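You operate a simulated robot arm through the tools that you are given. There is no shell and no other tool. Be economical: measure what you need, move in short steps, check, and stop when the job is done.

You are at the controls of a simulated robot arm. One attempt, no reset.

JOB
Wet the sponge, wipe up the flour dust and the yellow splash.
Fine: wet it under the sink tap; put it back; leave the tap off. What is to be rubbed or washed off counts as gone when no trace of it is left.

Only the result counts: the job must be done as asked and must still hold three seconds after the hand-in. Knocking over, shifting, dropping, spilling or breaking anything else fails it.

ROBOT AND FRAMES
A 6-joint arm with a two-finger parallel gripper, fixed in place. Base frame: the origin is at the foot of the arm, x ahead of it, y to its left, z up. Lengths are in mm, angles in degrees, forces in N, time in s.
With the tool pointing down near the work surface it reaches from about 180 to 760 mm from the base axis. Its first joint turns from -166.0 to 166.0 degrees. Payload 3.91 kg.
The TCP is the grasp point between the finger pads, 30 mm short of the fingertips. In the tool frame z runs along the fingers and y along their closing line. The gripper opens to 110 mm. The fingers are 20 mm wide and 10 mm thick; the gripper's body (48 by 112 mm) begins 55 mm behind the TCP.
Orientation is told as [roll, pitch, yaw] about the base's x, y, z axes, in that order, counted from this pose: with the fingers straight down and closing along the base's y, the tool's x points along the base's -x, its y along +y and its z along -z.

CONTROLS
- The arm moves only by the tool step_arm. Its argument "increments" is a list of rows, each a list of 6 numbers: the shift along the tool's x, y, z in mm, then the turn, a rotation vector about the tool's x, y, z in degrees. In form: [[tx, ty, tz, wx, wy, wz], ...]. A call has 1 to 20 rows; each row is the pose to reach, as a shift and turn from the pose commanded when the call began, along the tool's axes at that moment. "gripper" is the finger opening in mm, from 0 to 110, set as the call begins (left out, the last holds). Each row takes 0.2 s and may step no farther than 50 mm and 8.6 degrees from the row before; otherwise, or with a gripper value out of range, the whole call is refused. Where a pose cannot be reached the arm comes as near as it can. A force on the tool above 40 N (or 10 N above the force at the start of the call, whichever is more), or a blocked arm, ends the call early, and 0.2 s more pass. Each finger travels about 45 mm/s and halts on what it meets, pressing with about 42 N; the grip force reading is that of the motor and also rises with nothing between the fingers. The clock runs only during rows and for 0.2 s after the last one: add rows that repeat a pose to give the fingers time. The reply holds the time, the measured pose of the TCP, the force on the tool along the base axes, the opening and the grip force, in the units named above and with some noise, with the torque about the TCP (base axes, N m) and any sound that the robot's microphone picked up, and new pictures: "show" is both (left out), scene, wrist or none.
- Cameras (640 x 400 px; columns grow to the right, rows downward): "scene" is fixed at [50.4, 500.6, 1543.8]; the picture's right is [-0.54, -0.84, 0.00], its down [-0.58, 0.37, -0.73] and it looks along [0.61, -0.39, -0.69] (base axes); focal length 314 px, centre (320, 200). "wrist" rides on the gripper at [71, 22, -107] in the tool frame; the picture's right is [-0.29, 0.96, 0.00], its down [-0.76, -0.23, -0.61] and it looks along [-0.58, -0.18, 0.79] (tool axes); focal length 243 px, centre (320, 200). There is no depth. A picture from a camera that has moved, and an enlarged one, comes with that camera's place and axes in the base frame and with its lens.
- move_column(by): slides the trunk up (or, below 0, down) by that many mm; the arm rides with it, the base frame stays. It gives what a move gives, with no picture.
- inspect(camera, box): a new picture of the part [left, top, right, bottom] of that camera's present view, enlarged. It takes no simulated time.
- close_job(): hands the job in; it is judged then, once.

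Go step by step. Nothing tells you positions but the pictures and the camera data: compare them with the known pose of the tool, close in by small moves and look again before you grip or let go. The budget is 120 turns and 200 pictures, counting those below and the enlarged ones. Unless the task says otherwise, let go and move clear before handing in, and close with one line.

The tools are called after "Call:" as a command line: name --pt "numbers of a row" for each row, then --argument value for the rest, lists and objects as JSON in quotes. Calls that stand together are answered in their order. step_arm: Moves the arm, as the interface text tells. Its arguments: {"type":"object","properties":{"increments":{"type":"array","items":{"type":"array","items":{"type":"number"}}},"gripper":{"type":"number"},"show":{"type":"string","enum":["both","scene","wrist","none"]}},"required":["increments"]} The other tools are called the same way: move_column (by) slides the trunk up or down; inspect (camera, box) takes an enlarged picture of a part of a camera's view; close_job () hands the job in.

At the start:

```text
clock: 0.0
ee_pos: [361.0, 29.8, 1220.3]
orientation: [0.0, 0.0, 0.1]
force: [0.3, -0.4, 0.5]
wrist_torque: [-0.02, 0.03, 0.05]
finger_gap: 110.2
gripper_force: 0.1
trunk travel left (down, up): [-500.0, 90.0]
```

scene: 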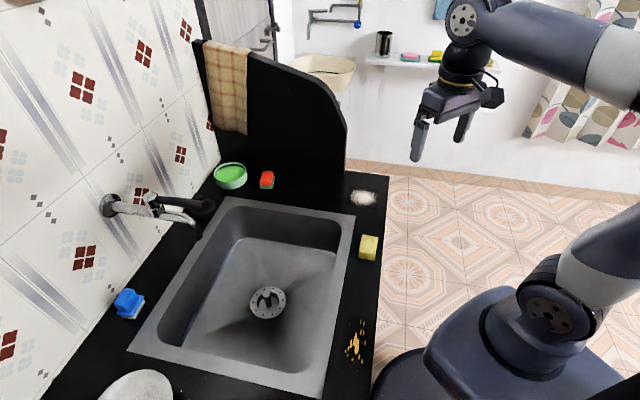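
wrist: 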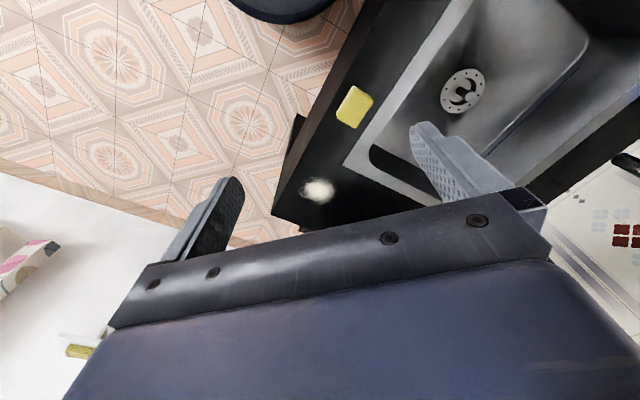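

I see a sink with a tap at the wall, a yellow sponge on the counter's near edge, a white flour patch and a yellow splash. I'll enlarge the relevant parts first.

Call:
inspect --camera "scene" --box '[90, 150, 250, 250]'

Call:
inspect --camera "scene" --box '[310, 170, 406, 230]'

Call:
inspect --camera "scene" --box '[310, 220, 406, 280]'

Call:
inspect --camera "scene" --box '[310, 310, 406, 370]'

```text
4.00 times, centred on (170, 200) of scene
camera zoom: at [50.4, 500.6, 1543.8], right [-0.54, -0.84, 0.0], down [-0.58, 0.37, -0.73], along [0.61, -0.39, -0.69], focal length 1255 px, centre (920, 200)
```

zoom: 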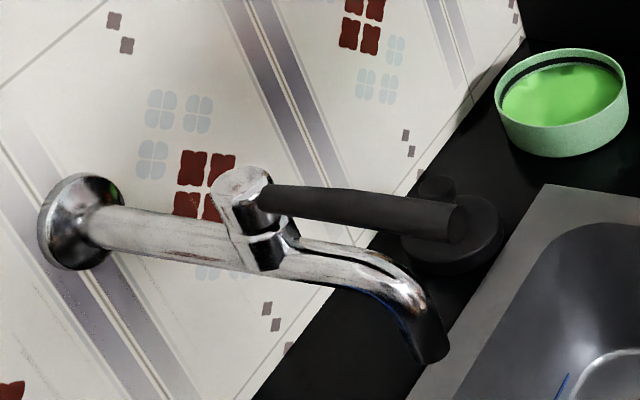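

```text
6.67 times, centred on (358, 200) of scene
camera zoom: at [50.4, 500.6, 1543.8], right [-0.54, -0.84, 0.0], down [-0.58, 0.37, -0.73], along [0.61, -0.39, -0.69], focal length 2092 px, centre (67, 200)
```

zoom: 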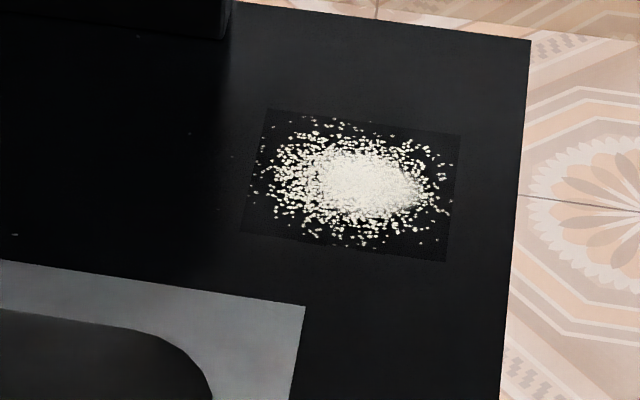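

```text
6.67 times, centred on (358, 250) of scene
camera zoom: at [50.4, 500.6, 1543.8], right [-0.54, -0.84, 0.0], down [-0.58, 0.37, -0.73], along [0.61, -0.39, -0.69], focal length 2092 px, centre (67, -133)
```

zoom: 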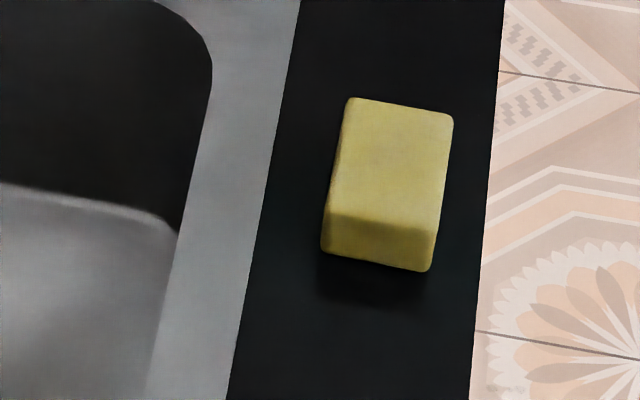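

```text
6.67 times, centred on (358, 340) of scene
camera zoom: at [50.4, 500.6, 1543.8], right [-0.54, -0.84, 0.0], down [-0.58, 0.37, -0.73], along [0.61, -0.39, -0.69], focal length 2092 px, centre (67, -733)
```

zoom: 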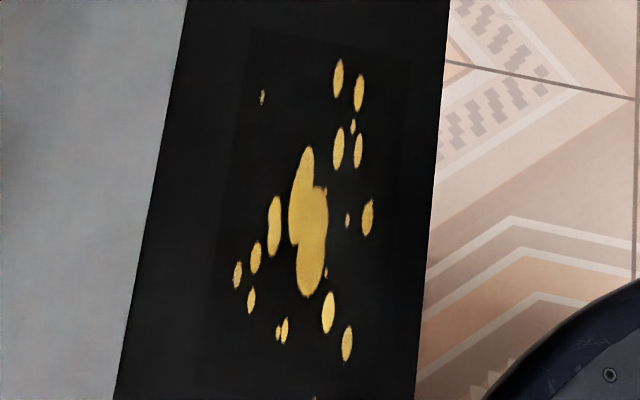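

I'll turn the wrist camera towards the tap and check the other sponge-like object by the bowl.

Call:
inspect --camera "scene" --box '[200, 150, 296, 210]'

Call:
step_arm --pt "-5 15 9 0 0 -8.4" --pt "-10 30 18 0 0 -16.8" --pt "-15 45 27 0 0 -25.2" --pt "-20 60 36 0 0 -33.6" --pt "-25 75 45 0 0 -42" --pt "-30 90 54 0 0 -50.4" --pt "-35 105 62 0 0 -58.8" --pt "-39 120 70 0 0 -67"

```text
6.67 times, centred on (248, 180) of scene
camera zoom: at [50.4, 500.6, 1543.8], right [-0.54, -0.84, 0.0], down [-0.58, 0.37, -0.73], along [0.61, -0.39, -0.69], focal length 2092 px, centre (800, 333)
```

zoom: 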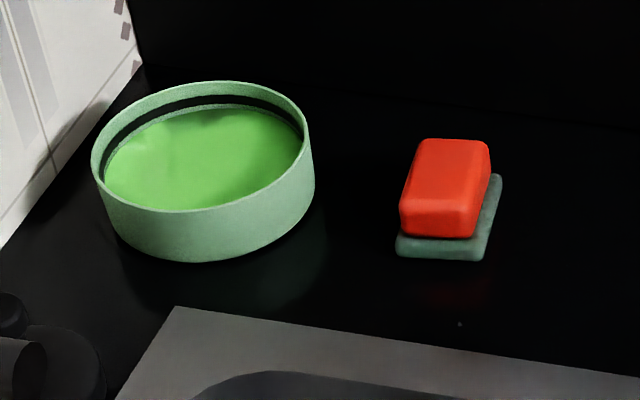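

```text
clock: 1.8
ee_pos: [398.7, 150.0, 1150.9]
orientation: [0.0, 0.0, 67.2]
force: [0.1, -0.1, -0.2]
wrist_torque: [0.02, 0.0, 0.01]
finger_gap: 110.0
gripper_force: 0.1
trunk travel left (down, up): [-500.0, 90.0]
camera wrist: at [350.8, 93.0, 1258.6], right [-0.77, 0.64, 0.0], down [0.51, 0.61, 0.61], along [0.39, 0.47, -0.79], focal length 243 px, centre (320, 200)
```

scene: 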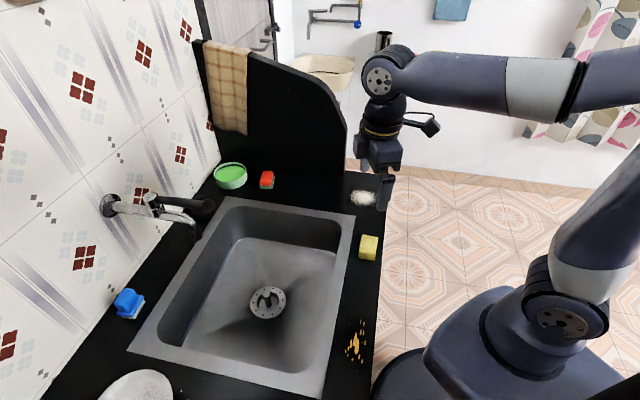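
wrist: 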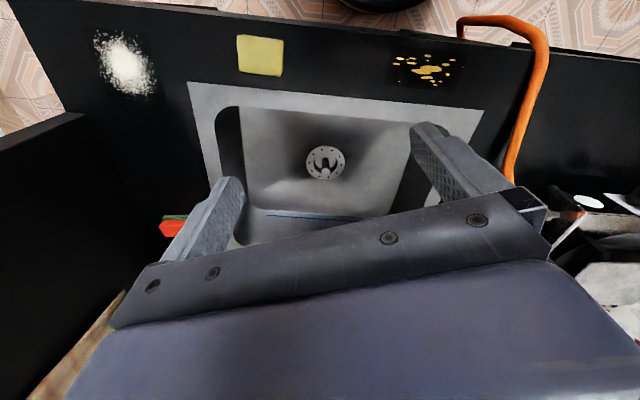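

The picture is upside-down relative to the world, so the gripper hides the tap. I'll square the yaw with the counter and tilt the tool up to view the tap.

Call:
step_arm --pt "0 0 0 0 0 6.2" --pt "0 0 0 0 0 12.4" --pt "0 0 0 0 0 18.5" --show "none"

Call:
step_arm --pt "0 0 0 0 -8 0" --pt "0 0 0 0 -16 0" --pt "0 0 0 0 -24 0" --pt "0 0 0 0 -32 0" --pt "0 0 0 0 -40 0" --show "wrist"

```text
clock: 2.6
ee_pos: [398.6, 149.9, 1151.5]
orientation: [0.1, 0.0, 48.3]
force: [-0.5, 0.1, -0.3]
wrist_torque: [0.0, 0.0, -0.02]
finger_gap: 109.9
gripper_force: 0.1
trunk travel left (down, up): [-500.0, 90.0]
```

```text
clock: 3.8
ee_pos: [401.1, 150.5, 1150.2]
orientation: [-0.1, -40.2, 48.5]
force: [0.0, 0.6, 0.1]
wrist_torque: [-0.01, -0.03, 0.01]
finger_gap: 109.8
gripper_force: 0.0
trunk travel left (down, up): [-500.0, 90.0]
camera wrist: at [301.4, 71.1, 1187.1], right [-0.57, 0.8, 0.19], down [0.3, -0.01, 0.95], along [0.77, 0.6, -0.23], focal length 243 px, centre (320, 200)
```

wrist: 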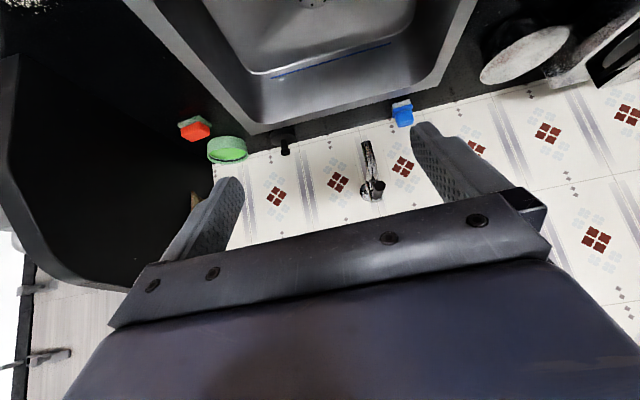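

Call:
inspect --camera "wrist" --box '[320, 120, 416, 210]'

```text
4.44 times, centred on (368, 165) of wrist
camera zoom: at [301.4, 71.1, 1187.1], right [-0.57, 0.8, 0.19], down [0.3, -0.01, 0.95], along [0.77, 0.6, -0.23], focal length 1078 px, centre (107, 356)
```

zoom: 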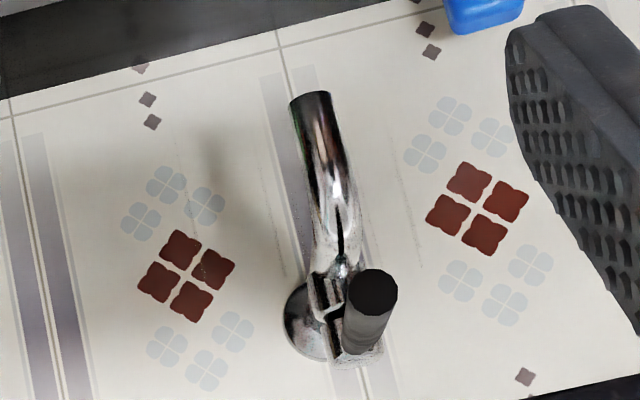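

Triangulating: spout tip ≈ (626,485,953), lever end ≈ (592,450,1068), lever pointing toward the user. I'll move to a standoff in front of the lever, fingers straddling its line.

Call:
step_arm --pt "-32.4 7.8 29.6 0 0 0" --pt "-64.8 15.6 59.2 0 0 0" --pt "-97.2 23.4 88.9 0 0 0" --pt "-129.6 31.2 118.5 0 0 0" --pt "-162 39 148.1 0 0 0" --pt "-194.4 46.9 177.8 0 0 0" --pt "-226.8 54.7 207.4 0 0 0"

```text
clock: 5.4
ee_pos: [561.7, 416.0, 1138.8]
orientation: [0.0, -40.0, 48.6]
force: [0.0, -0.9, 1.2]
wrist_torque: [0.01, 0.0, -0.02]
finger_gap: 110.1
gripper_force: 0.0
trunk travel left (down, up): [-500.0, 90.0]
camera wrist: at [463.3, 337.9, 1175.1], right [-0.57, 0.8, 0.19], down [0.3, -0.01, 0.95], along [0.77, 0.6, -0.23], focal length 243 px, centre (320, 200)
```

scene: 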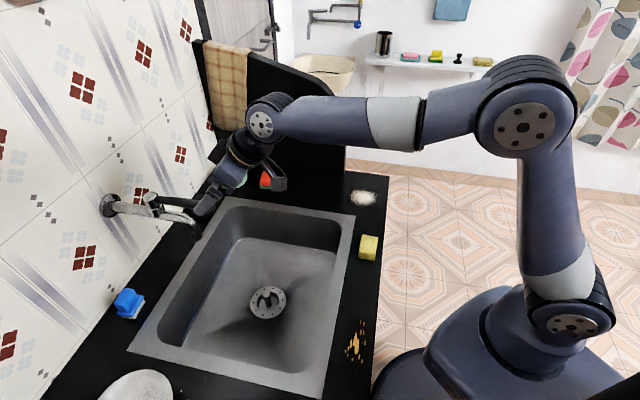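
wrist: 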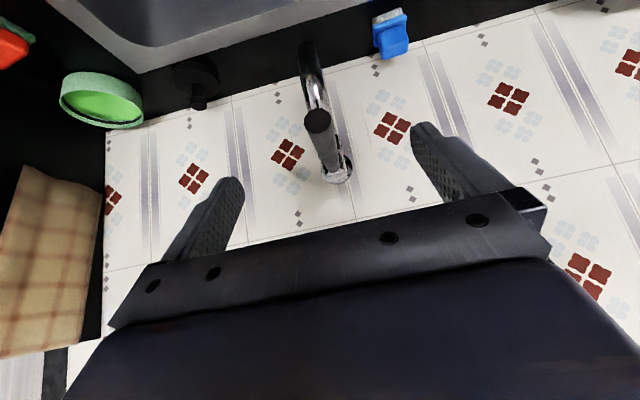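

Lever end confirmed near (594,452,1069). Advance along the fingers so it sits between the pads.

Call:
step_arm --pt "0 -1 30 0 0 0" --pt "0 -1 60 0 0 0" --pt "0 -1 80 0 0 0" --pt "0 -1 92 0 0 0" --show "wrist"

Call:
inspect --camera "scene" --box '[90, 150, 250, 250]'

```text
clock: 6.4
ee_pos: [602.7, 459.7, 1065.2]
orientation: [0.1, -40.0, 48.4]
force: [0.1, 0.5, 0.4]
wrist_torque: [0.01, -0.01, -0.01]
finger_gap: 109.8
gripper_force: 0.0
trunk travel left (down, up): [-500.0, 90.0]
camera wrist: at [503.7, 381.7, 1102.2], right [-0.57, 0.8, 0.19], down [0.3, -0.01, 0.95], along [0.77, 0.6, -0.23], focal length 243 px, centre (320, 200)
```

wrist: 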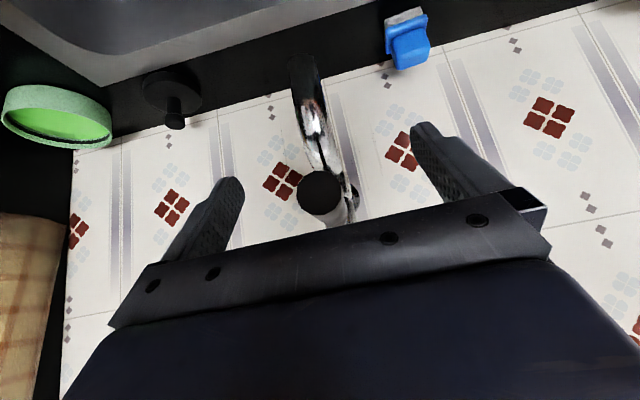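

```text
4.00 times, centred on (170, 200) of scene
camera zoom: at [50.4, 500.6, 1543.8], right [-0.54, -0.84, 0.0], down [-0.58, 0.37, -0.73], along [0.61, -0.39, -0.69], focal length 1255 px, centre (920, 200)
```

zoom: 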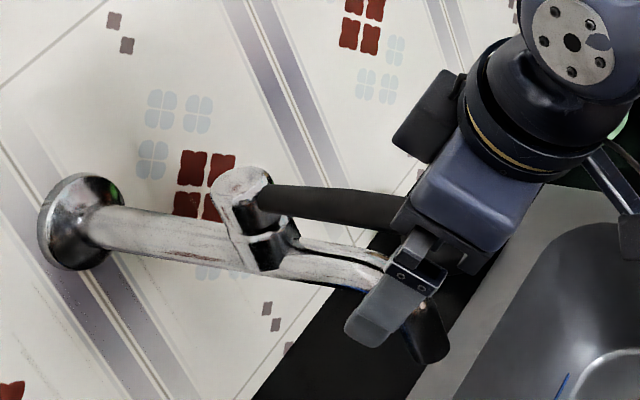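

Lever lies between the fingers; close on it.

Call:
step_arm --pt "0 0 0 0 0 0" --pt "0 0 0 0 0 0" --pt "0 0 0 0 0 0" --pt "0 0 0 0 0 0" --pt "0 0 0 0 0 0" --pt "0 0 0 0 0 0" --gripper 10 --show "wrist"

```text
clock: 7.8
ee_pos: [603.1, 459.7, 1065.8]
orientation: [0.0, -40.0, 48.5]
force: [0.7, -1.2, -0.9]
wrist_torque: [-0.1, 0.04, -0.21]
finger_gap: 21.1
gripper_force: 36.7
trunk travel left (down, up): [-500.0, 90.0]
camera wrist: at [503.9, 381.2, 1102.3], right [-0.57, 0.8, 0.19], down [0.3, -0.01, 0.95], along [0.77, 0.6, -0.23], focal length 243 px, centre (320, 200)
```

wrist: 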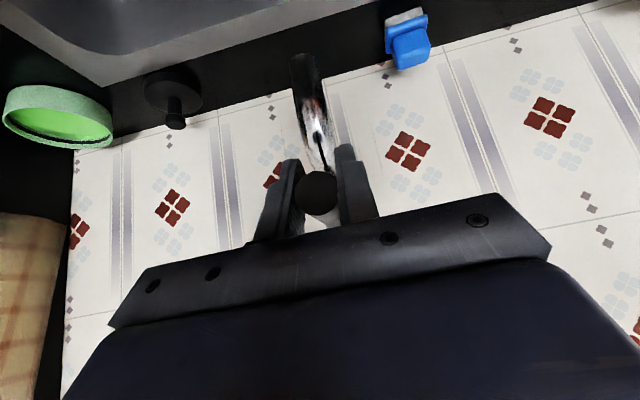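

Gripped the lever (21 mm). Test a small lift.

Call:
step_arm --pt "-2.6 0 -3.1 0 0 0" --pt "-5.1 0 -6.1 0 0 0" --show "wrist"

```text
clock: 8.4
ee_pos: [603.4, 458.9, 1065.5]
orientation: [0.2, -39.1, 48.3]
force: [4.4, -5.8, -33.8]
wrist_torque: [0.62, -0.58, -0.76]
finger_gap: 20.4
gripper_force: 45.0
trunk travel left (down, up): [-500.0, 90.0]
camera wrist: at [505.3, 380.6, 1104.5], right [-0.57, 0.8, 0.19], down [0.31, 0.0, 0.95], along [0.76, 0.6, -0.25], focal length 243 px, centre (320, 200)
```

wrist: 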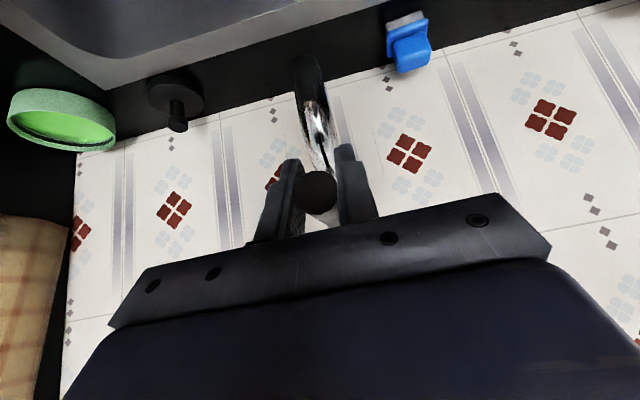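

Lift is blocked, so the lever swings sideways. I return and test a small sideways push.

Call:
step_arm --pt "5.1 0 6.1 0 0 0" --pt "5.1 0 6.1 0 0 0" --show "none"

Call:
step_arm --pt "0 3 0 0 0 0" --pt "0 6 0 0 0 0" --pt "0 9 0 0 0 0" --show "none"

```text
clock: 9.0
ee_pos: [603.1, 459.6, 1065.2]
orientation: [0.1, -40.0, 48.4]
force: [1.4, -7.4, -15.7]
wrist_torque: [-0.61, 0.78, -0.81]
finger_gap: 20.7
gripper_force: 45.2
trunk travel left (down, up): [-500.0, 90.0]
```

```text
clock: 9.8
ee_pos: [601.7, 461.6, 1065.6]
orientation: [0.1, -40.0, 48.2]
force: [22.1, -22.5, -16.0]
wrist_torque: [0.28, -0.09, -1.08]
finger_gap: 21.3
gripper_force: 45.0
trunk travel left (down, up): [-500.0, 90.0]
```

That way is blocked (closed stop); try the other.

Call:
step_arm --pt "0 -5 0 0 0 0" --pt "0 -9 0 0 0 0" --pt "0 -13 0 0 0 0" --pt "0 -17 0 0 0 0" --pt "0 -21 0 0 0 0" --show "wrist"

```text
clock: 11.0
ee_pos: [609.3, 451.7, 1067.4]
orientation: [0.0, -39.8, 48.7]
force: [-11.2, 2.2, -16.8]
wrist_torque: [-0.06, -0.01, 1.17]
finger_gap: 20.6
gripper_force: 45.0
trunk travel left (down, up): [-500.0, 90.0]
camera wrist: at [511.7, 374.8, 1103.5], right [-0.57, 0.8, 0.19], down [0.3, -0.01, 0.95], along [0.76, 0.6, -0.24], focal length 243 px, centre (320, 200)
```

wrist: 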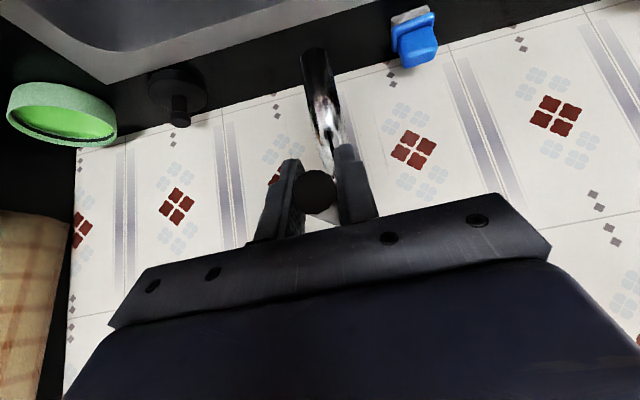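

It moves this way. Follow the arc with yaw about the pivot.

Call:
step_arm --pt "0.5 -7 2 -2.6 0 -3.1" --pt "-0.1 -14.3 2.7 -5.1 0 -6.1" --pt "-1.5 -21 3.9 -7.7 0 -9.2" --pt "-3 -28.1 5.1 -10.3 0 -12.3" --pt "-5.2 -35 7 -12.9 0 -15.3" --pt "-7.4 -41.3 8.8 -15.4 0 -18.4" --pt "-10.3 -47.6 11.2 -18 0 -21.4" --pt "-13.2 -53.6 13.7 -20.6 0 -24.5"

```text
clock: 12.8
ee_pos: [663.9, 428.1, 1066.9]
orientation: [0.0, -40.0, 80.4]
force: [-1.5, -9.2, -0.4]
wrist_torque: [-0.57, 0.04, 0.04]
finger_gap: 20.4
gripper_force: 44.8
trunk travel left (down, up): [-500.0, 90.0]
camera wrist: at [622.7, 310.4, 1103.2], right [-0.91, 0.38, 0.19], down [0.26, 0.15, 0.95], along [0.33, 0.91, -0.23], focal length 243 px, centre (320, 200)
```

scene: 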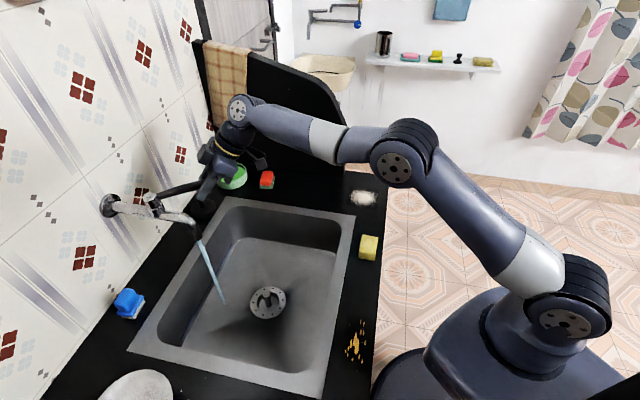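
wrist: 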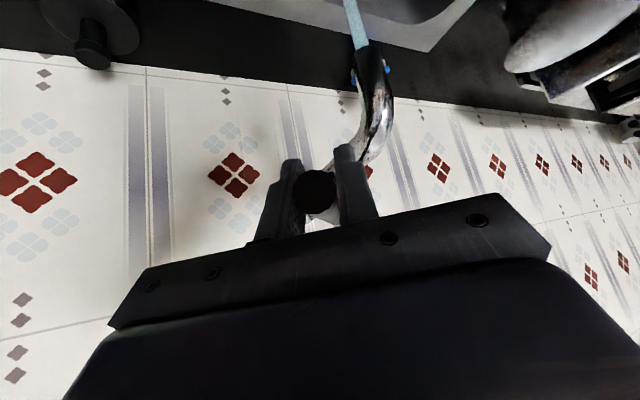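

Water runs. Release the lever and back off along the fingers.

Call:
step_arm --pt "0 0 0 0 0 0" --pt "0 0 0 0 0 0" --pt "0 0 0 0 0 0" --pt "0 0 0 0 0 0" --pt "0 0 0 0 0 0" --pt "0 0 -30 0 0 0" --pt "0 0 -70 0 0 0" --pt "0 0 -110 0 0 0" --gripper 100 --show "scene"

```text
clock: 14.6
ee_pos: [650.2, 358.6, 1150.5]
orientation: [0.2, -39.9, 80.5]
force: [-0.3, 0.8, 0.2]
wrist_torque: [-0.01, -0.02, -0.03]
finger_gap: 100.1
gripper_force: 0.0
trunk travel left (down, up): [-500.0, 90.0]
```

scene: 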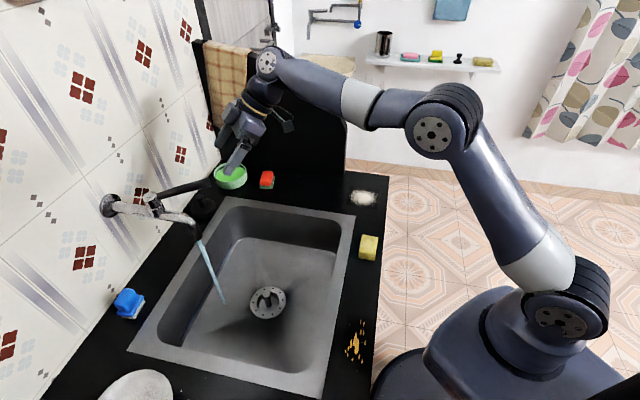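

Now untwist and move above the yellow sponge for a close look.

Call:
step_arm --pt "23.3 13.2 -19.5 4.1 0 4.9" --pt "46.6 26.3 -39.1 8.2 0 9.8" --pt "69.8 39.5 -58.6 12.3 0 14.7" --pt "93.1 52.6 -78.2 16.5 0 19.6" --pt "116.4 65.8 -97.7 20.6 0 24.5" --show "none"

Call:
step_arm --pt "37 -2.9 -2.8 0 6.7 0" --pt "74 -5.8 -5.6 0 13.4 0" --pt "111 -8.7 -8.4 0 20.1 0" --pt "148 -11.6 -11.2 0 26.8 0" --pt "185 -14.5 -14 0 33.5 0" --pt "222.2 -17.3 -16.8 0 40 0" --show "both"

```text
clock: 15.8
ee_pos: [560.7, 222.0, 1147.5]
orientation: [-0.1, -40.0, 48.4]
force: [0.7, -0.1, -0.2]
wrist_torque: [0.02, 0.0, 0.03]
finger_gap: 100.2
gripper_force: 0.0
trunk travel left (down, up): [-500.0, 90.0]
```

```text
clock: 17.2
ee_pos: [458.7, 75.0, 1019.3]
orientation: [0.0, 0.1, 48.6]
force: [0.0, -0.2, 0.3]
wrist_torque: [-0.01, -0.01, -0.03]
finger_gap: 100.2
gripper_force: 0.0
trunk travel left (down, up): [-500.0, 90.0]
camera wrist: at [395.0, 35.1, 1127.2], right [-0.52, 0.85, 0.0], down [0.68, 0.42, 0.61], along [0.52, 0.32, -0.79], focal length 243 px, centre (320, 200)
```

scene: 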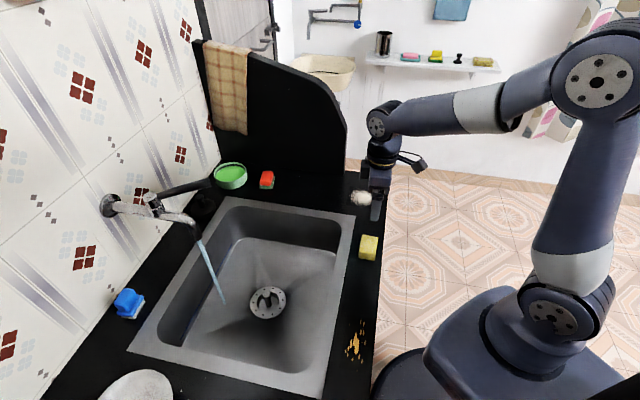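
wrist: 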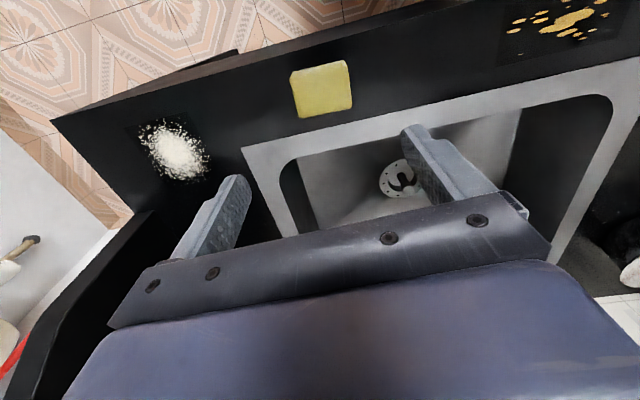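

Call:
inspect --camera "wrist" --box '[272, 50, 368, 130]'

```text
5.00 times, centred on (320, 90) of wrist
camera zoom: at [395.0, 35.1, 1127.2], right [-0.52, 0.85, 0.0], down [0.68, 0.42, 0.61], along [0.52, 0.32, -0.79], focal length 1213 px, centre (320, 750)
```

zoom: 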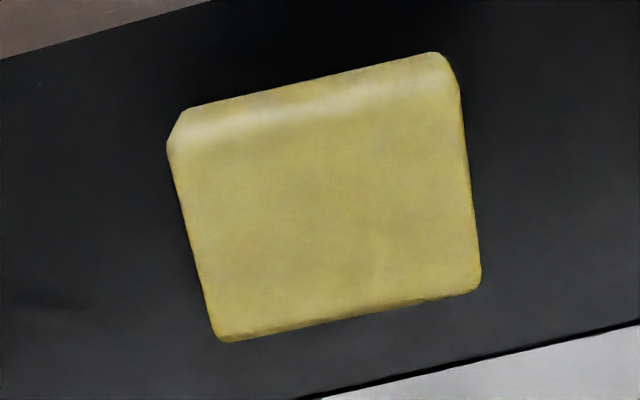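

The sponge is ~66×45 mm, centred ≈ (457,76), long axis at 131.7°. Align yaw to ~42° and descend over it.

Call:
step_arm --pt "0 1 45 0 0 3.5" --pt "0 2 90 0 0 6.9" --pt "0 2 125 0 0 6.9" --pt "0 2 150 0 0 6.9"

Call:
inspect --camera "scene" --box '[326, 200, 422, 260]'

```text
clock: 18.2
ee_pos: [454.3, 75.9, 869.2]
orientation: [0.0, 0.0, 41.6]
force: [1.5, 0.4, 0.6]
wrist_torque: [0.02, 0.0, 0.02]
finger_gap: 99.8
gripper_force: 0.0
trunk travel left (down, up): [-500.0, 90.0]
camera wrist: at [386.4, 45.0, 977.2], right [-0.42, 0.91, 0.0], down [0.72, 0.33, 0.61], along [0.55, 0.25, -0.79], focal length 243 px, centre (320, 200)
```

scene: 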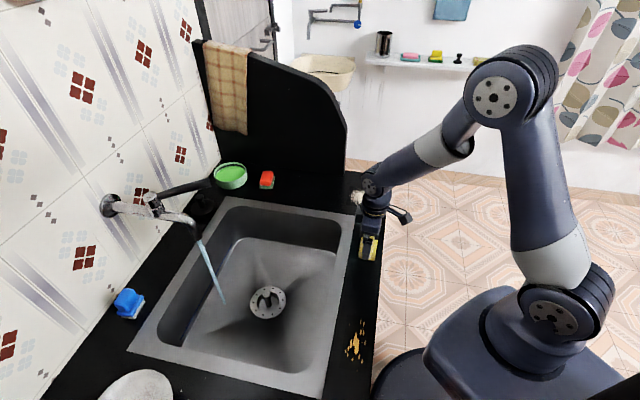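
wrist: 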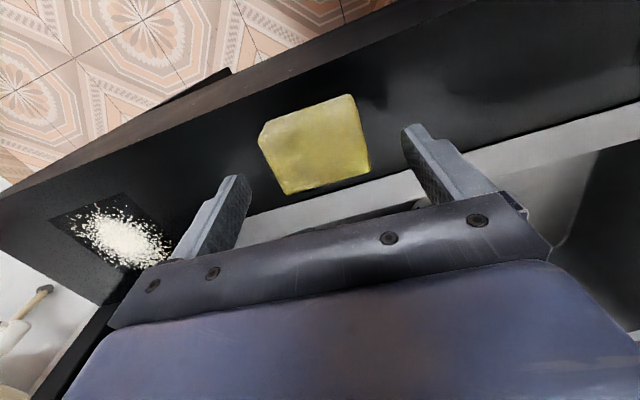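

```text
6.67 times, centred on (374, 230) of scene
camera zoom: at [50.4, 500.6, 1543.8], right [-0.54, -0.84, 0.0], down [-0.58, 0.37, -0.73], along [0.61, -0.39, -0.69], focal length 2092 px, centre (-40, 0)
```

zoom: 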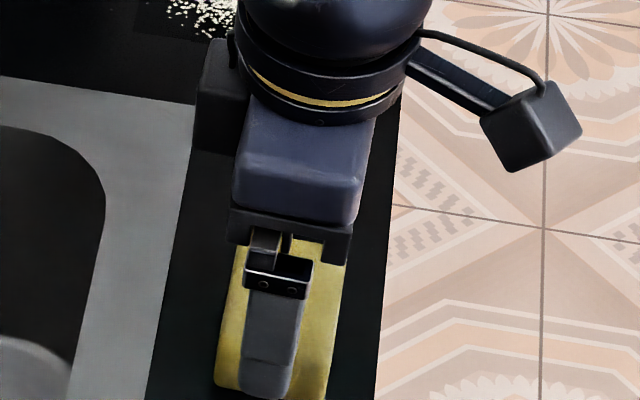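

Well aligned. Descend to grip height.

Call:
step_arm --pt "1 -1 15 0 0 0" --pt "1 -1 28 0 0 0" --pt "1 -1 38 0 0 0"

Call:
inspect --camera "scene" --box '[326, 210, 422, 270]'

```text
clock: 19.0
ee_pos: [452.8, 74.6, 831.2]
orientation: [0.1, -0.1, 41.5]
force: [0.0, -0.1, -0.5]
wrist_torque: [0.0, -0.02, 0.0]
finger_gap: 99.7
gripper_force: 0.1
trunk travel left (down, up): [-500.0, 90.0]
camera wrist: at [384.9, 43.6, 939.7], right [-0.42, 0.91, 0.0], down [0.72, 0.33, 0.61], along [0.55, 0.25, -0.79], focal length 243 px, centre (320, 200)
```

scene: 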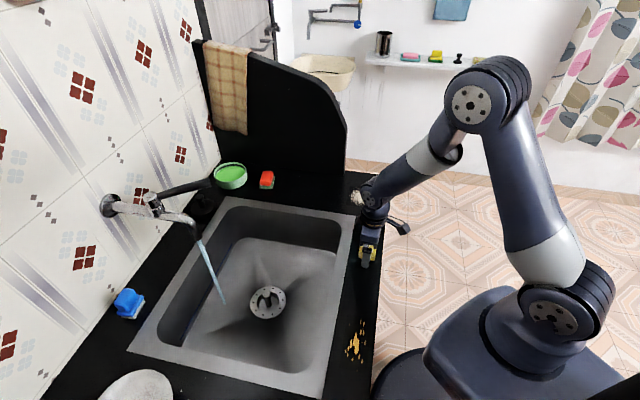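
wrist: 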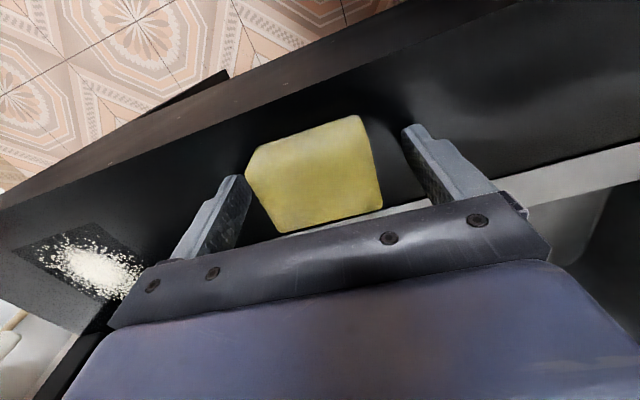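

```text
6.67 times, centred on (374, 240) of scene
camera zoom: at [50.4, 500.6, 1543.8], right [-0.54, -0.84, 0.0], down [-0.58, 0.37, -0.73], along [0.61, -0.39, -0.69], focal length 2092 px, centre (-40, -67)
```

zoom: 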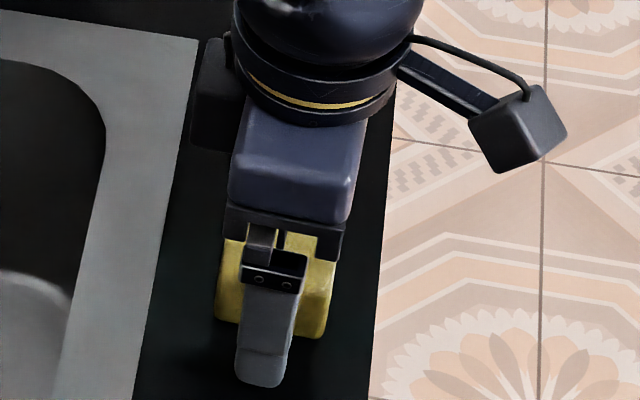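

Shift slightly to center on the sponge (4 mm), then close.

Call:
step_arm --pt "-2 -2 0 0 0 0" --pt "-4 -4 0 0 0 0" --show "none"

Call:
step_arm --pt "0 0 0 0 0 0" --pt "0 0 0 0 0 0" --pt "0 0 0 0 0 0" --pt "0 0 0 0 0 0" --pt "0 0 0 0 0 0" --gripper 50 --show "wrist"

```text
clock: 19.6
ee_pos: [460.0, 74.6, 832.2]
orientation: [0.0, 0.0, 41.5]
force: [0.5, -0.1, -0.2]
wrist_torque: [0.02, 0.01, 0.05]
finger_gap: 99.8
gripper_force: 0.0
trunk travel left (down, up): [-500.0, 90.0]
```

```text
clock: 20.8
ee_pos: [459.3, 74.0, 832.4]
orientation: [0.0, 0.1, 41.6]
force: [0.3, 0.2, 0.5]
wrist_torque: [0.0, 0.0, -0.02]
finger_gap: 64.9
gripper_force: 42.0
trunk travel left (down, up): [-500.0, 90.0]
camera wrist: at [391.3, 42.9, 939.4], right [-0.42, 0.91, 0.0], down [0.72, 0.33, 0.61], along [0.55, 0.25, -0.79], focal length 243 px, centre (320, 200)
```

wrist: 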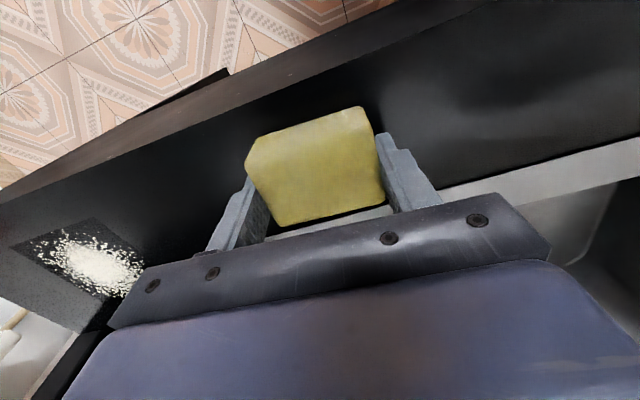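

Gripped (64.9 mm); original TCP for return: (459.5,74.3,832), yaw 41.6. Lift and carry over the sink while tilting toward the tap.

Call:
step_arm --pt "0 0 -35 0 0 0" --pt "0 0 -70 0 0 0" --pt "-28 24.5 -70 0 -7.5 0" --pt "-56 49 -70 0 -15 0" --pt "-84 73.6 -70 0 -22.5 0" --pt "-112 98 -70 0 -30 0" --pt "-140 122.6 -70 0 -37.5 0" --pt "-167 147 -70 0 -45 0" --pt "-195 171.7 -70 0 -52.5 0" --pt "-223 196.2 -65 0 -60 0"

```text
clock: 23.0
ee_pos: [518.5, 333.2, 896.9]
orientation: [-1.7, -60.0, 44.9]
force: [-0.3, 0.7, 0.3]
wrist_torque: [-0.03, -0.02, -0.03]
finger_gap: 65.0
gripper_force: 41.5
out of reach, approached as far as the arm can: row 7, 9, 10
trunk travel left (down, up): [-500.0, 90.0]
camera wrist: at [409.8, 260.8, 888.6], right [-0.56, 0.8, 0.24], down [0.04, -0.26, 0.96], along [0.83, 0.55, 0.11], focal length 243 px, centre (320, 200)
```

scene: 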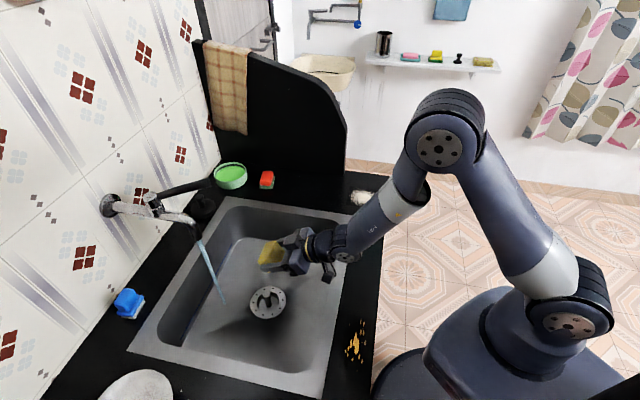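
wrist: 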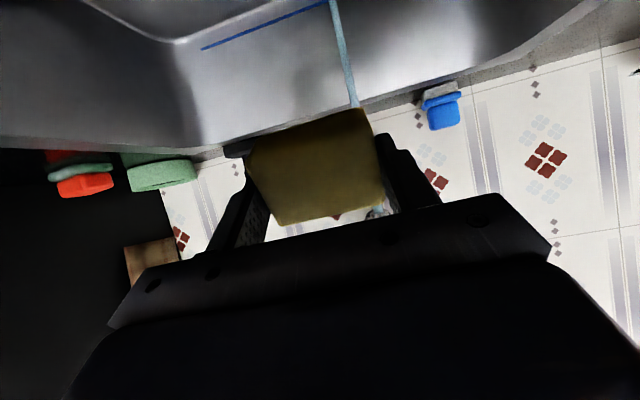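

The path was near a limit but the sponge is over the sink. Now advance under the stream.

Call:
step_arm --pt "-15 16 28 0 0 0" --pt "-29 32.7 57 0 0 0" --pt "-44 32.7 85 0 0 0" --pt "-58 32.7 113 0 0 0" --pt "-72.7 32.7 142 0 0 0"

Call:
inspect --camera "scene" --box '[140, 180, 300, 280]'

```text
clock: 24.2
ee_pos: [620.7, 461.1, 889.7]
orientation: [0.6, -59.8, 41.6]
force: [0.2, 0.2, -0.7]
wrist_torque: [-0.01, 0.02, -0.01]
finger_gap: 64.9
gripper_force: 41.9
out of reach, approached as far as the arm can: row 1, 2, 3, 4, 5
trunk travel left (down, up): [-500.0, 90.0]
camera wrist: at [510.7, 391.1, 882.6], right [-0.53, 0.81, 0.26], down [0.05, -0.27, 0.96], along [0.84, 0.53, 0.1], focal length 243 px, centre (320, 200)
```

scene: 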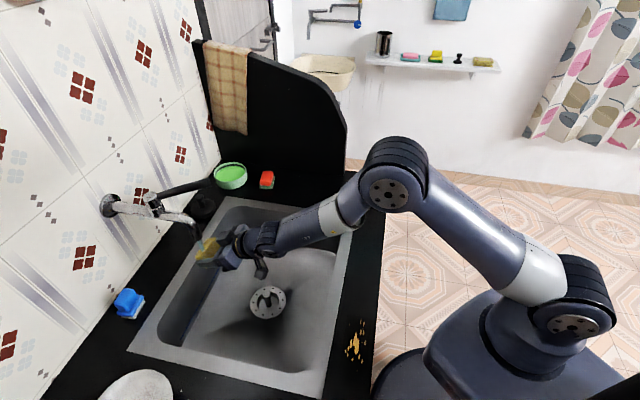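
wrist: 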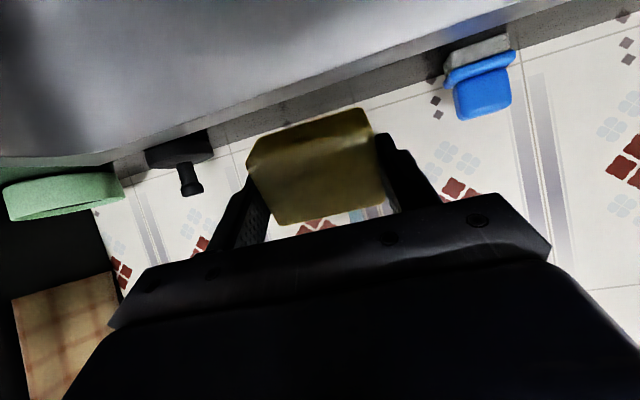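

```text
4.00 times, centred on (220, 230) of scene
camera zoom: at [50.4, 500.6, 1543.8], right [-0.54, -0.84, 0.0], down [-0.58, 0.37, -0.73], along [0.61, -0.39, -0.69], focal length 1255 px, centre (720, 80)
```

zoom: 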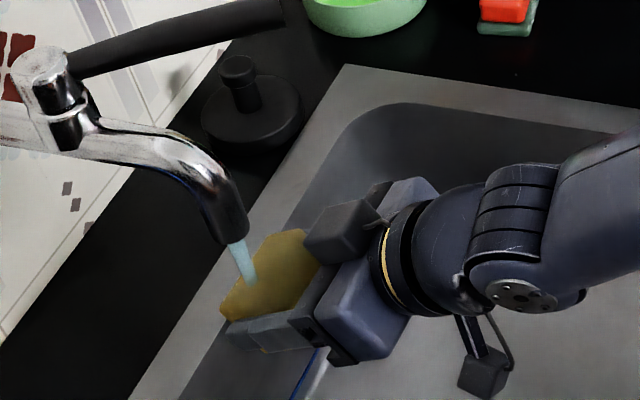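

Water hits the sponge and it is darkening. Hold it there for a couple of seconds.

Call:
step_arm --pt "0 0 0 0 0 0" --pt "0 0 0 0 0 0" --pt "0 0 0 0 0 0" --pt "0 0 0 0 0 0" --pt "0 0 0 0 0 0" --pt "0 0 0 0 0 0" --pt "0 0 0 0 0 0" --pt "0 0 0 0 0 0" --pt "0 0 0 0 0 0" --pt "0 0 0 0 0 0" --pt "0 0 0 0 0 0" --pt "0 0 0 0 0 0" --show "wrist"

Call:
inspect --camera "scene" --box '[140, 180, 300, 280]'

```text
clock: 26.8
ee_pos: [621.7, 460.4, 890.1]
orientation: [0.6, -59.9, 41.6]
force: [0.1, -0.5, -0.3]
wrist_torque: [0.01, 0.0, -0.01]
finger_gap: 64.6
gripper_force: 42.1
trunk travel left (down, up): [-500.0, 90.0]
camera wrist: at [510.6, 390.6, 882.6], right [-0.53, 0.81, 0.26], down [0.05, -0.27, 0.96], along [0.84, 0.53, 0.1], focal length 243 px, centre (320, 200)
```

wrist: 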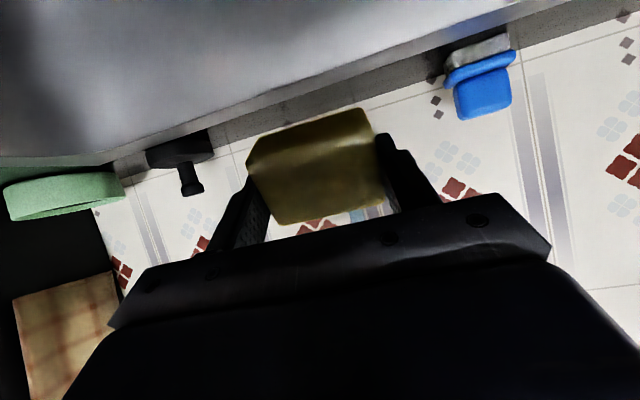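

```text
4.00 times, centred on (220, 230) of scene
camera zoom: at [50.4, 500.6, 1543.8], right [-0.54, -0.84, 0.0], down [-0.58, 0.37, -0.73], along [0.61, -0.39, -0.69], focal length 1255 px, centre (720, 80)
```

zoom: 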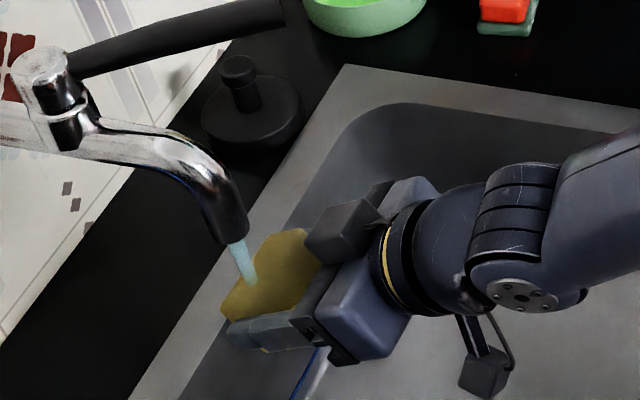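

The sponge is visibly wet. Retreat from under the tap and untilt.

Call:
step_arm --pt "20 0 -34.6 0 0 0" --pt "40 0 -69.3 0 0 0" --pt "34.5 0 -89.8 0 7.5 0" --pt "29 0 -110.3 0 15 0" --pt "23.5 0 -130.8 0 22.5 0" --pt "18 0 -151.2 0 30 0" --pt "16.9 0 -169.2 0 37.5 0" --pt "20 0 -184.7 0 45 0" --pt "27.5 0 -197.7 0 52.5 0" --pt "35 0 -210.7 0 60 0"

```text
clock: 29.0
ee_pos: [472.3, 324.5, 964.0]
orientation: [-0.1, 0.1, 41.6]
force: [-0.6, -0.5, 0.1]
wrist_torque: [0.0, -0.01, -0.01]
finger_gap: 64.9
gripper_force: 42.1
out of reach, approached as far as the arm can: row 1, 2, 4, 5, 6
trunk travel left (down, up): [-500.0, 90.0]
camera wrist: at [403.3, 295.3, 1072.1], right [-0.42, 0.91, 0.0], down [0.72, 0.33, 0.61], along [0.55, 0.25, -0.79], focal length 243 px, centre (320, 200)
```

scene: 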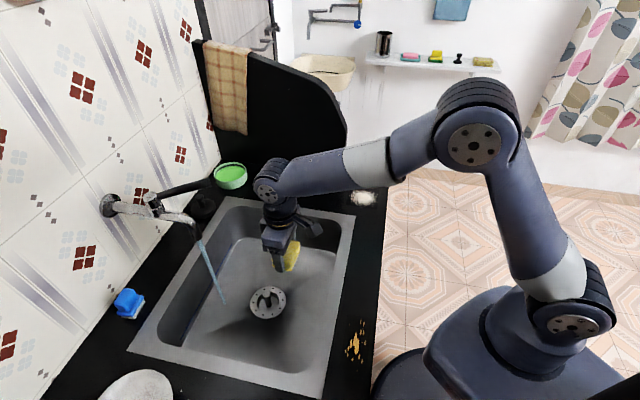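
wrist: 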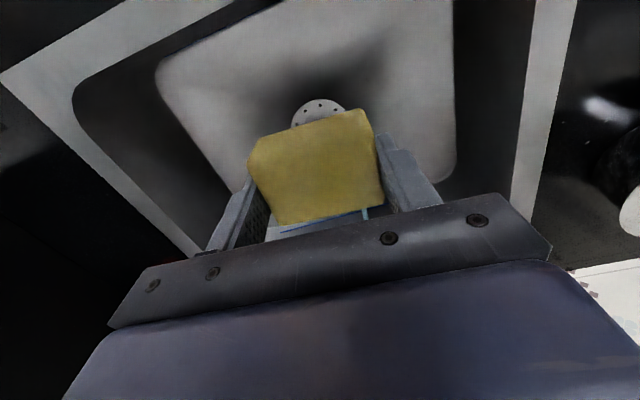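

Move over the flour patch at safe height.

Call:
step_arm --pt "12 -41 0 0 0 0" --pt "24 -82 0 0 0 0" --pt "36 -123 0 0 0 0" --pt "49 -165 0 0 0 0" --pt "61 -206 0 0 0 0" --pt "73 -247 10 0 0 0" --pt "85 -288 30 0 0 0" --pt "97 -329 50 0 0 0" --pt "109 -370 70 0 0 0" --pt "121.6 -411 90 0 0 0"

Call:
inspect --camera "scene" --box '[310, 160, 406, 220]'

```text
clock: 31.2
ee_pos: [654.9, -61.4, 874.9]
orientation: [0.0, 0.1, 41.6]
force: [-0.4, -0.1, -0.1]
wrist_torque: [-0.04, -0.03, 0.02]
finger_gap: 65.0
gripper_force: 42.0
trunk travel left (down, up): [-500.0, 90.0]
camera wrist: at [586.0, -91.7, 982.4], right [-0.42, 0.91, 0.0], down [0.72, 0.33, 0.61], along [0.55, 0.25, -0.79], focal length 243 px, centre (320, 200)
```

scene: 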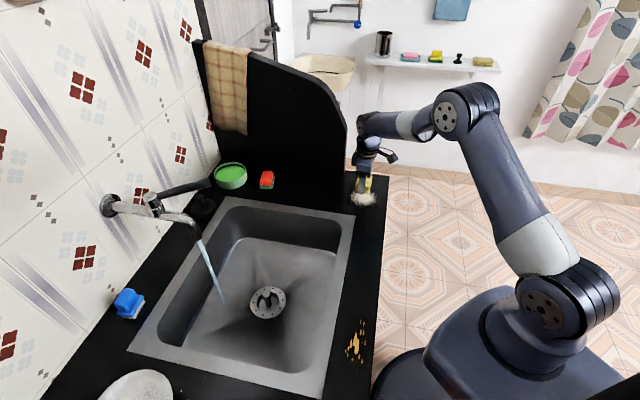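
wrist: 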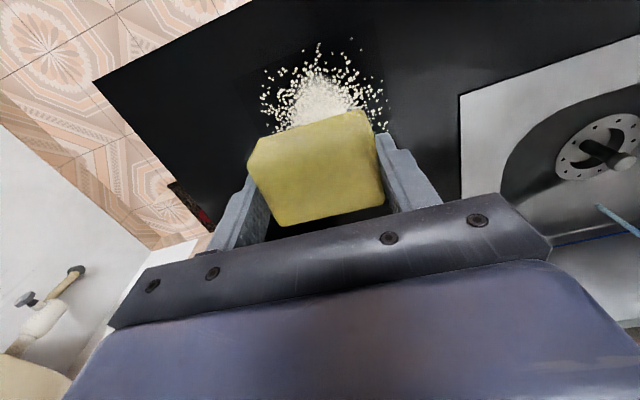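

```text
6.67 times, centred on (358, 190) of scene
camera zoom: at [50.4, 500.6, 1543.8], right [-0.54, -0.84, 0.0], down [-0.58, 0.37, -0.73], along [0.61, -0.39, -0.69], focal length 2092 px, centre (67, 267)
```

zoom: 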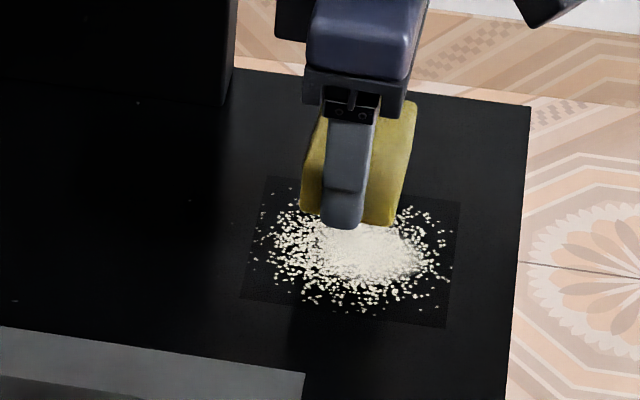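

Lower onto the patch until light contact.

Call:
step_arm --pt "0 0 20 0 0 0" --pt "0 0 36 0 0 0" --pt "0 0 41 0 0 0" --pt "0 0 43 0 0 0" --pt "0 0 44 0 0 0" --show "none"

```text
clock: 32.4
ee_pos: [654.0, -60.3, 834.0]
orientation: [-0.3, -0.3, 41.5]
force: [0.1, 0.5, 25.8]
wrist_torque: [-0.33, 0.43, 0.01]
finger_gap: 64.9
gripper_force: 42.3
trunk travel left (down, up): [-500.0, 90.0]
```

Contact made. Wipe a raster over the flour.

Call:
step_arm --pt "0 17 -1 0 0 0" --pt "0 33 -1 0 0 0" --pt "22 33 -1 0 0 0" --pt "45 33 -1 0 0 0" --pt "45 13 -1 0 0 0" --pt "45 -7 -1 0 0 0" --pt "45 -27 -1 0 0 0" --pt "22 -27 -1 0 0 0" --pt "22 -7 -1 0 0 0" --pt "22 13 -1 0 0 0" --pt "22 33 -1 0 0 0" --pt "0 33 -1 0 0 0" --pt "0 3 -1 0 0 0" --pt "0 -27 -1 0 0 0" --pt "-22 -27 -1 0 0 0" --pt "-22 3 -1 0 0 0" --pt "-22 33 -1 0 0 0" --pt "-45 33 -1 0 0 0" --pt "-45 3 -1 0 0 0" --pt "-45 -27 -1 0 0 0"

Call:
inspect --camera "scene" --box '[310, 160, 406, 220]'

```text
clock: 33.5
ee_pos: [601.1, -71.3, 832.6]
orientation: [-0.1, -0.2, 41.5]
force: [-2.7, 0.2, 14.0]
wrist_torque: [-0.23, 0.1, -0.12]
finger_gap: 64.8
gripper_force: 42.1
trunk travel left (down, up): [-500.0, 90.0]
stopped in row 5: the force on the tool passed its limit at 42 N (the readings are from after the stop); the commanded pose is now the measured one
camera wrist: at [533.0, -102.5, 940.3], right [-0.42, 0.91, 0.0], down [0.72, 0.33, 0.61], along [0.56, 0.25, -0.79], focal length 243 px, centre (320, 200)
```

scene: 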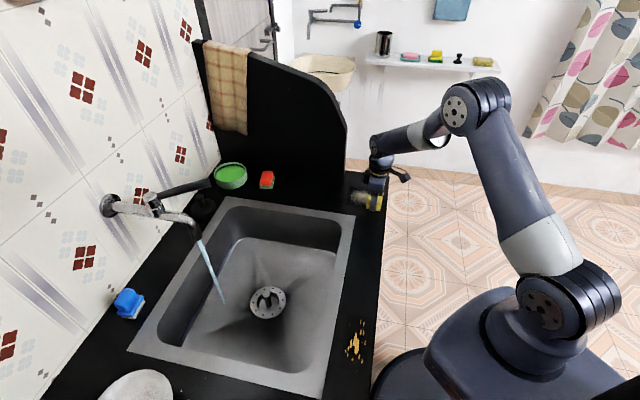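
wrist: 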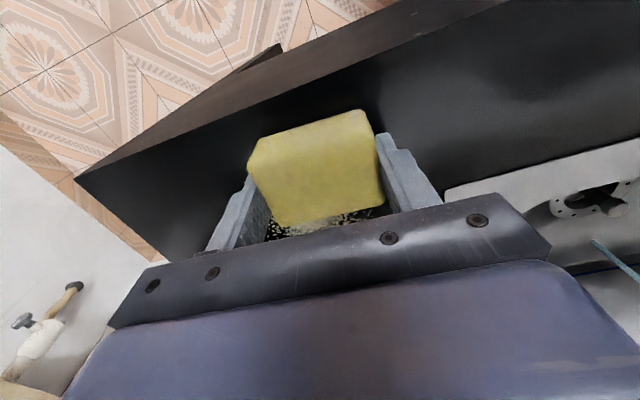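

```text
6.67 times, centred on (358, 190) of scene
camera zoom: at [50.4, 500.6, 1543.8], right [-0.54, -0.84, 0.0], down [-0.58, 0.37, -0.73], along [0.61, -0.39, -0.69], focal length 2092 px, centre (67, 267)
```

zoom: 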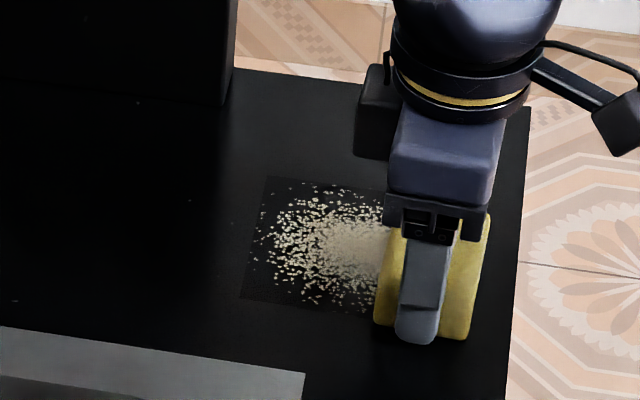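

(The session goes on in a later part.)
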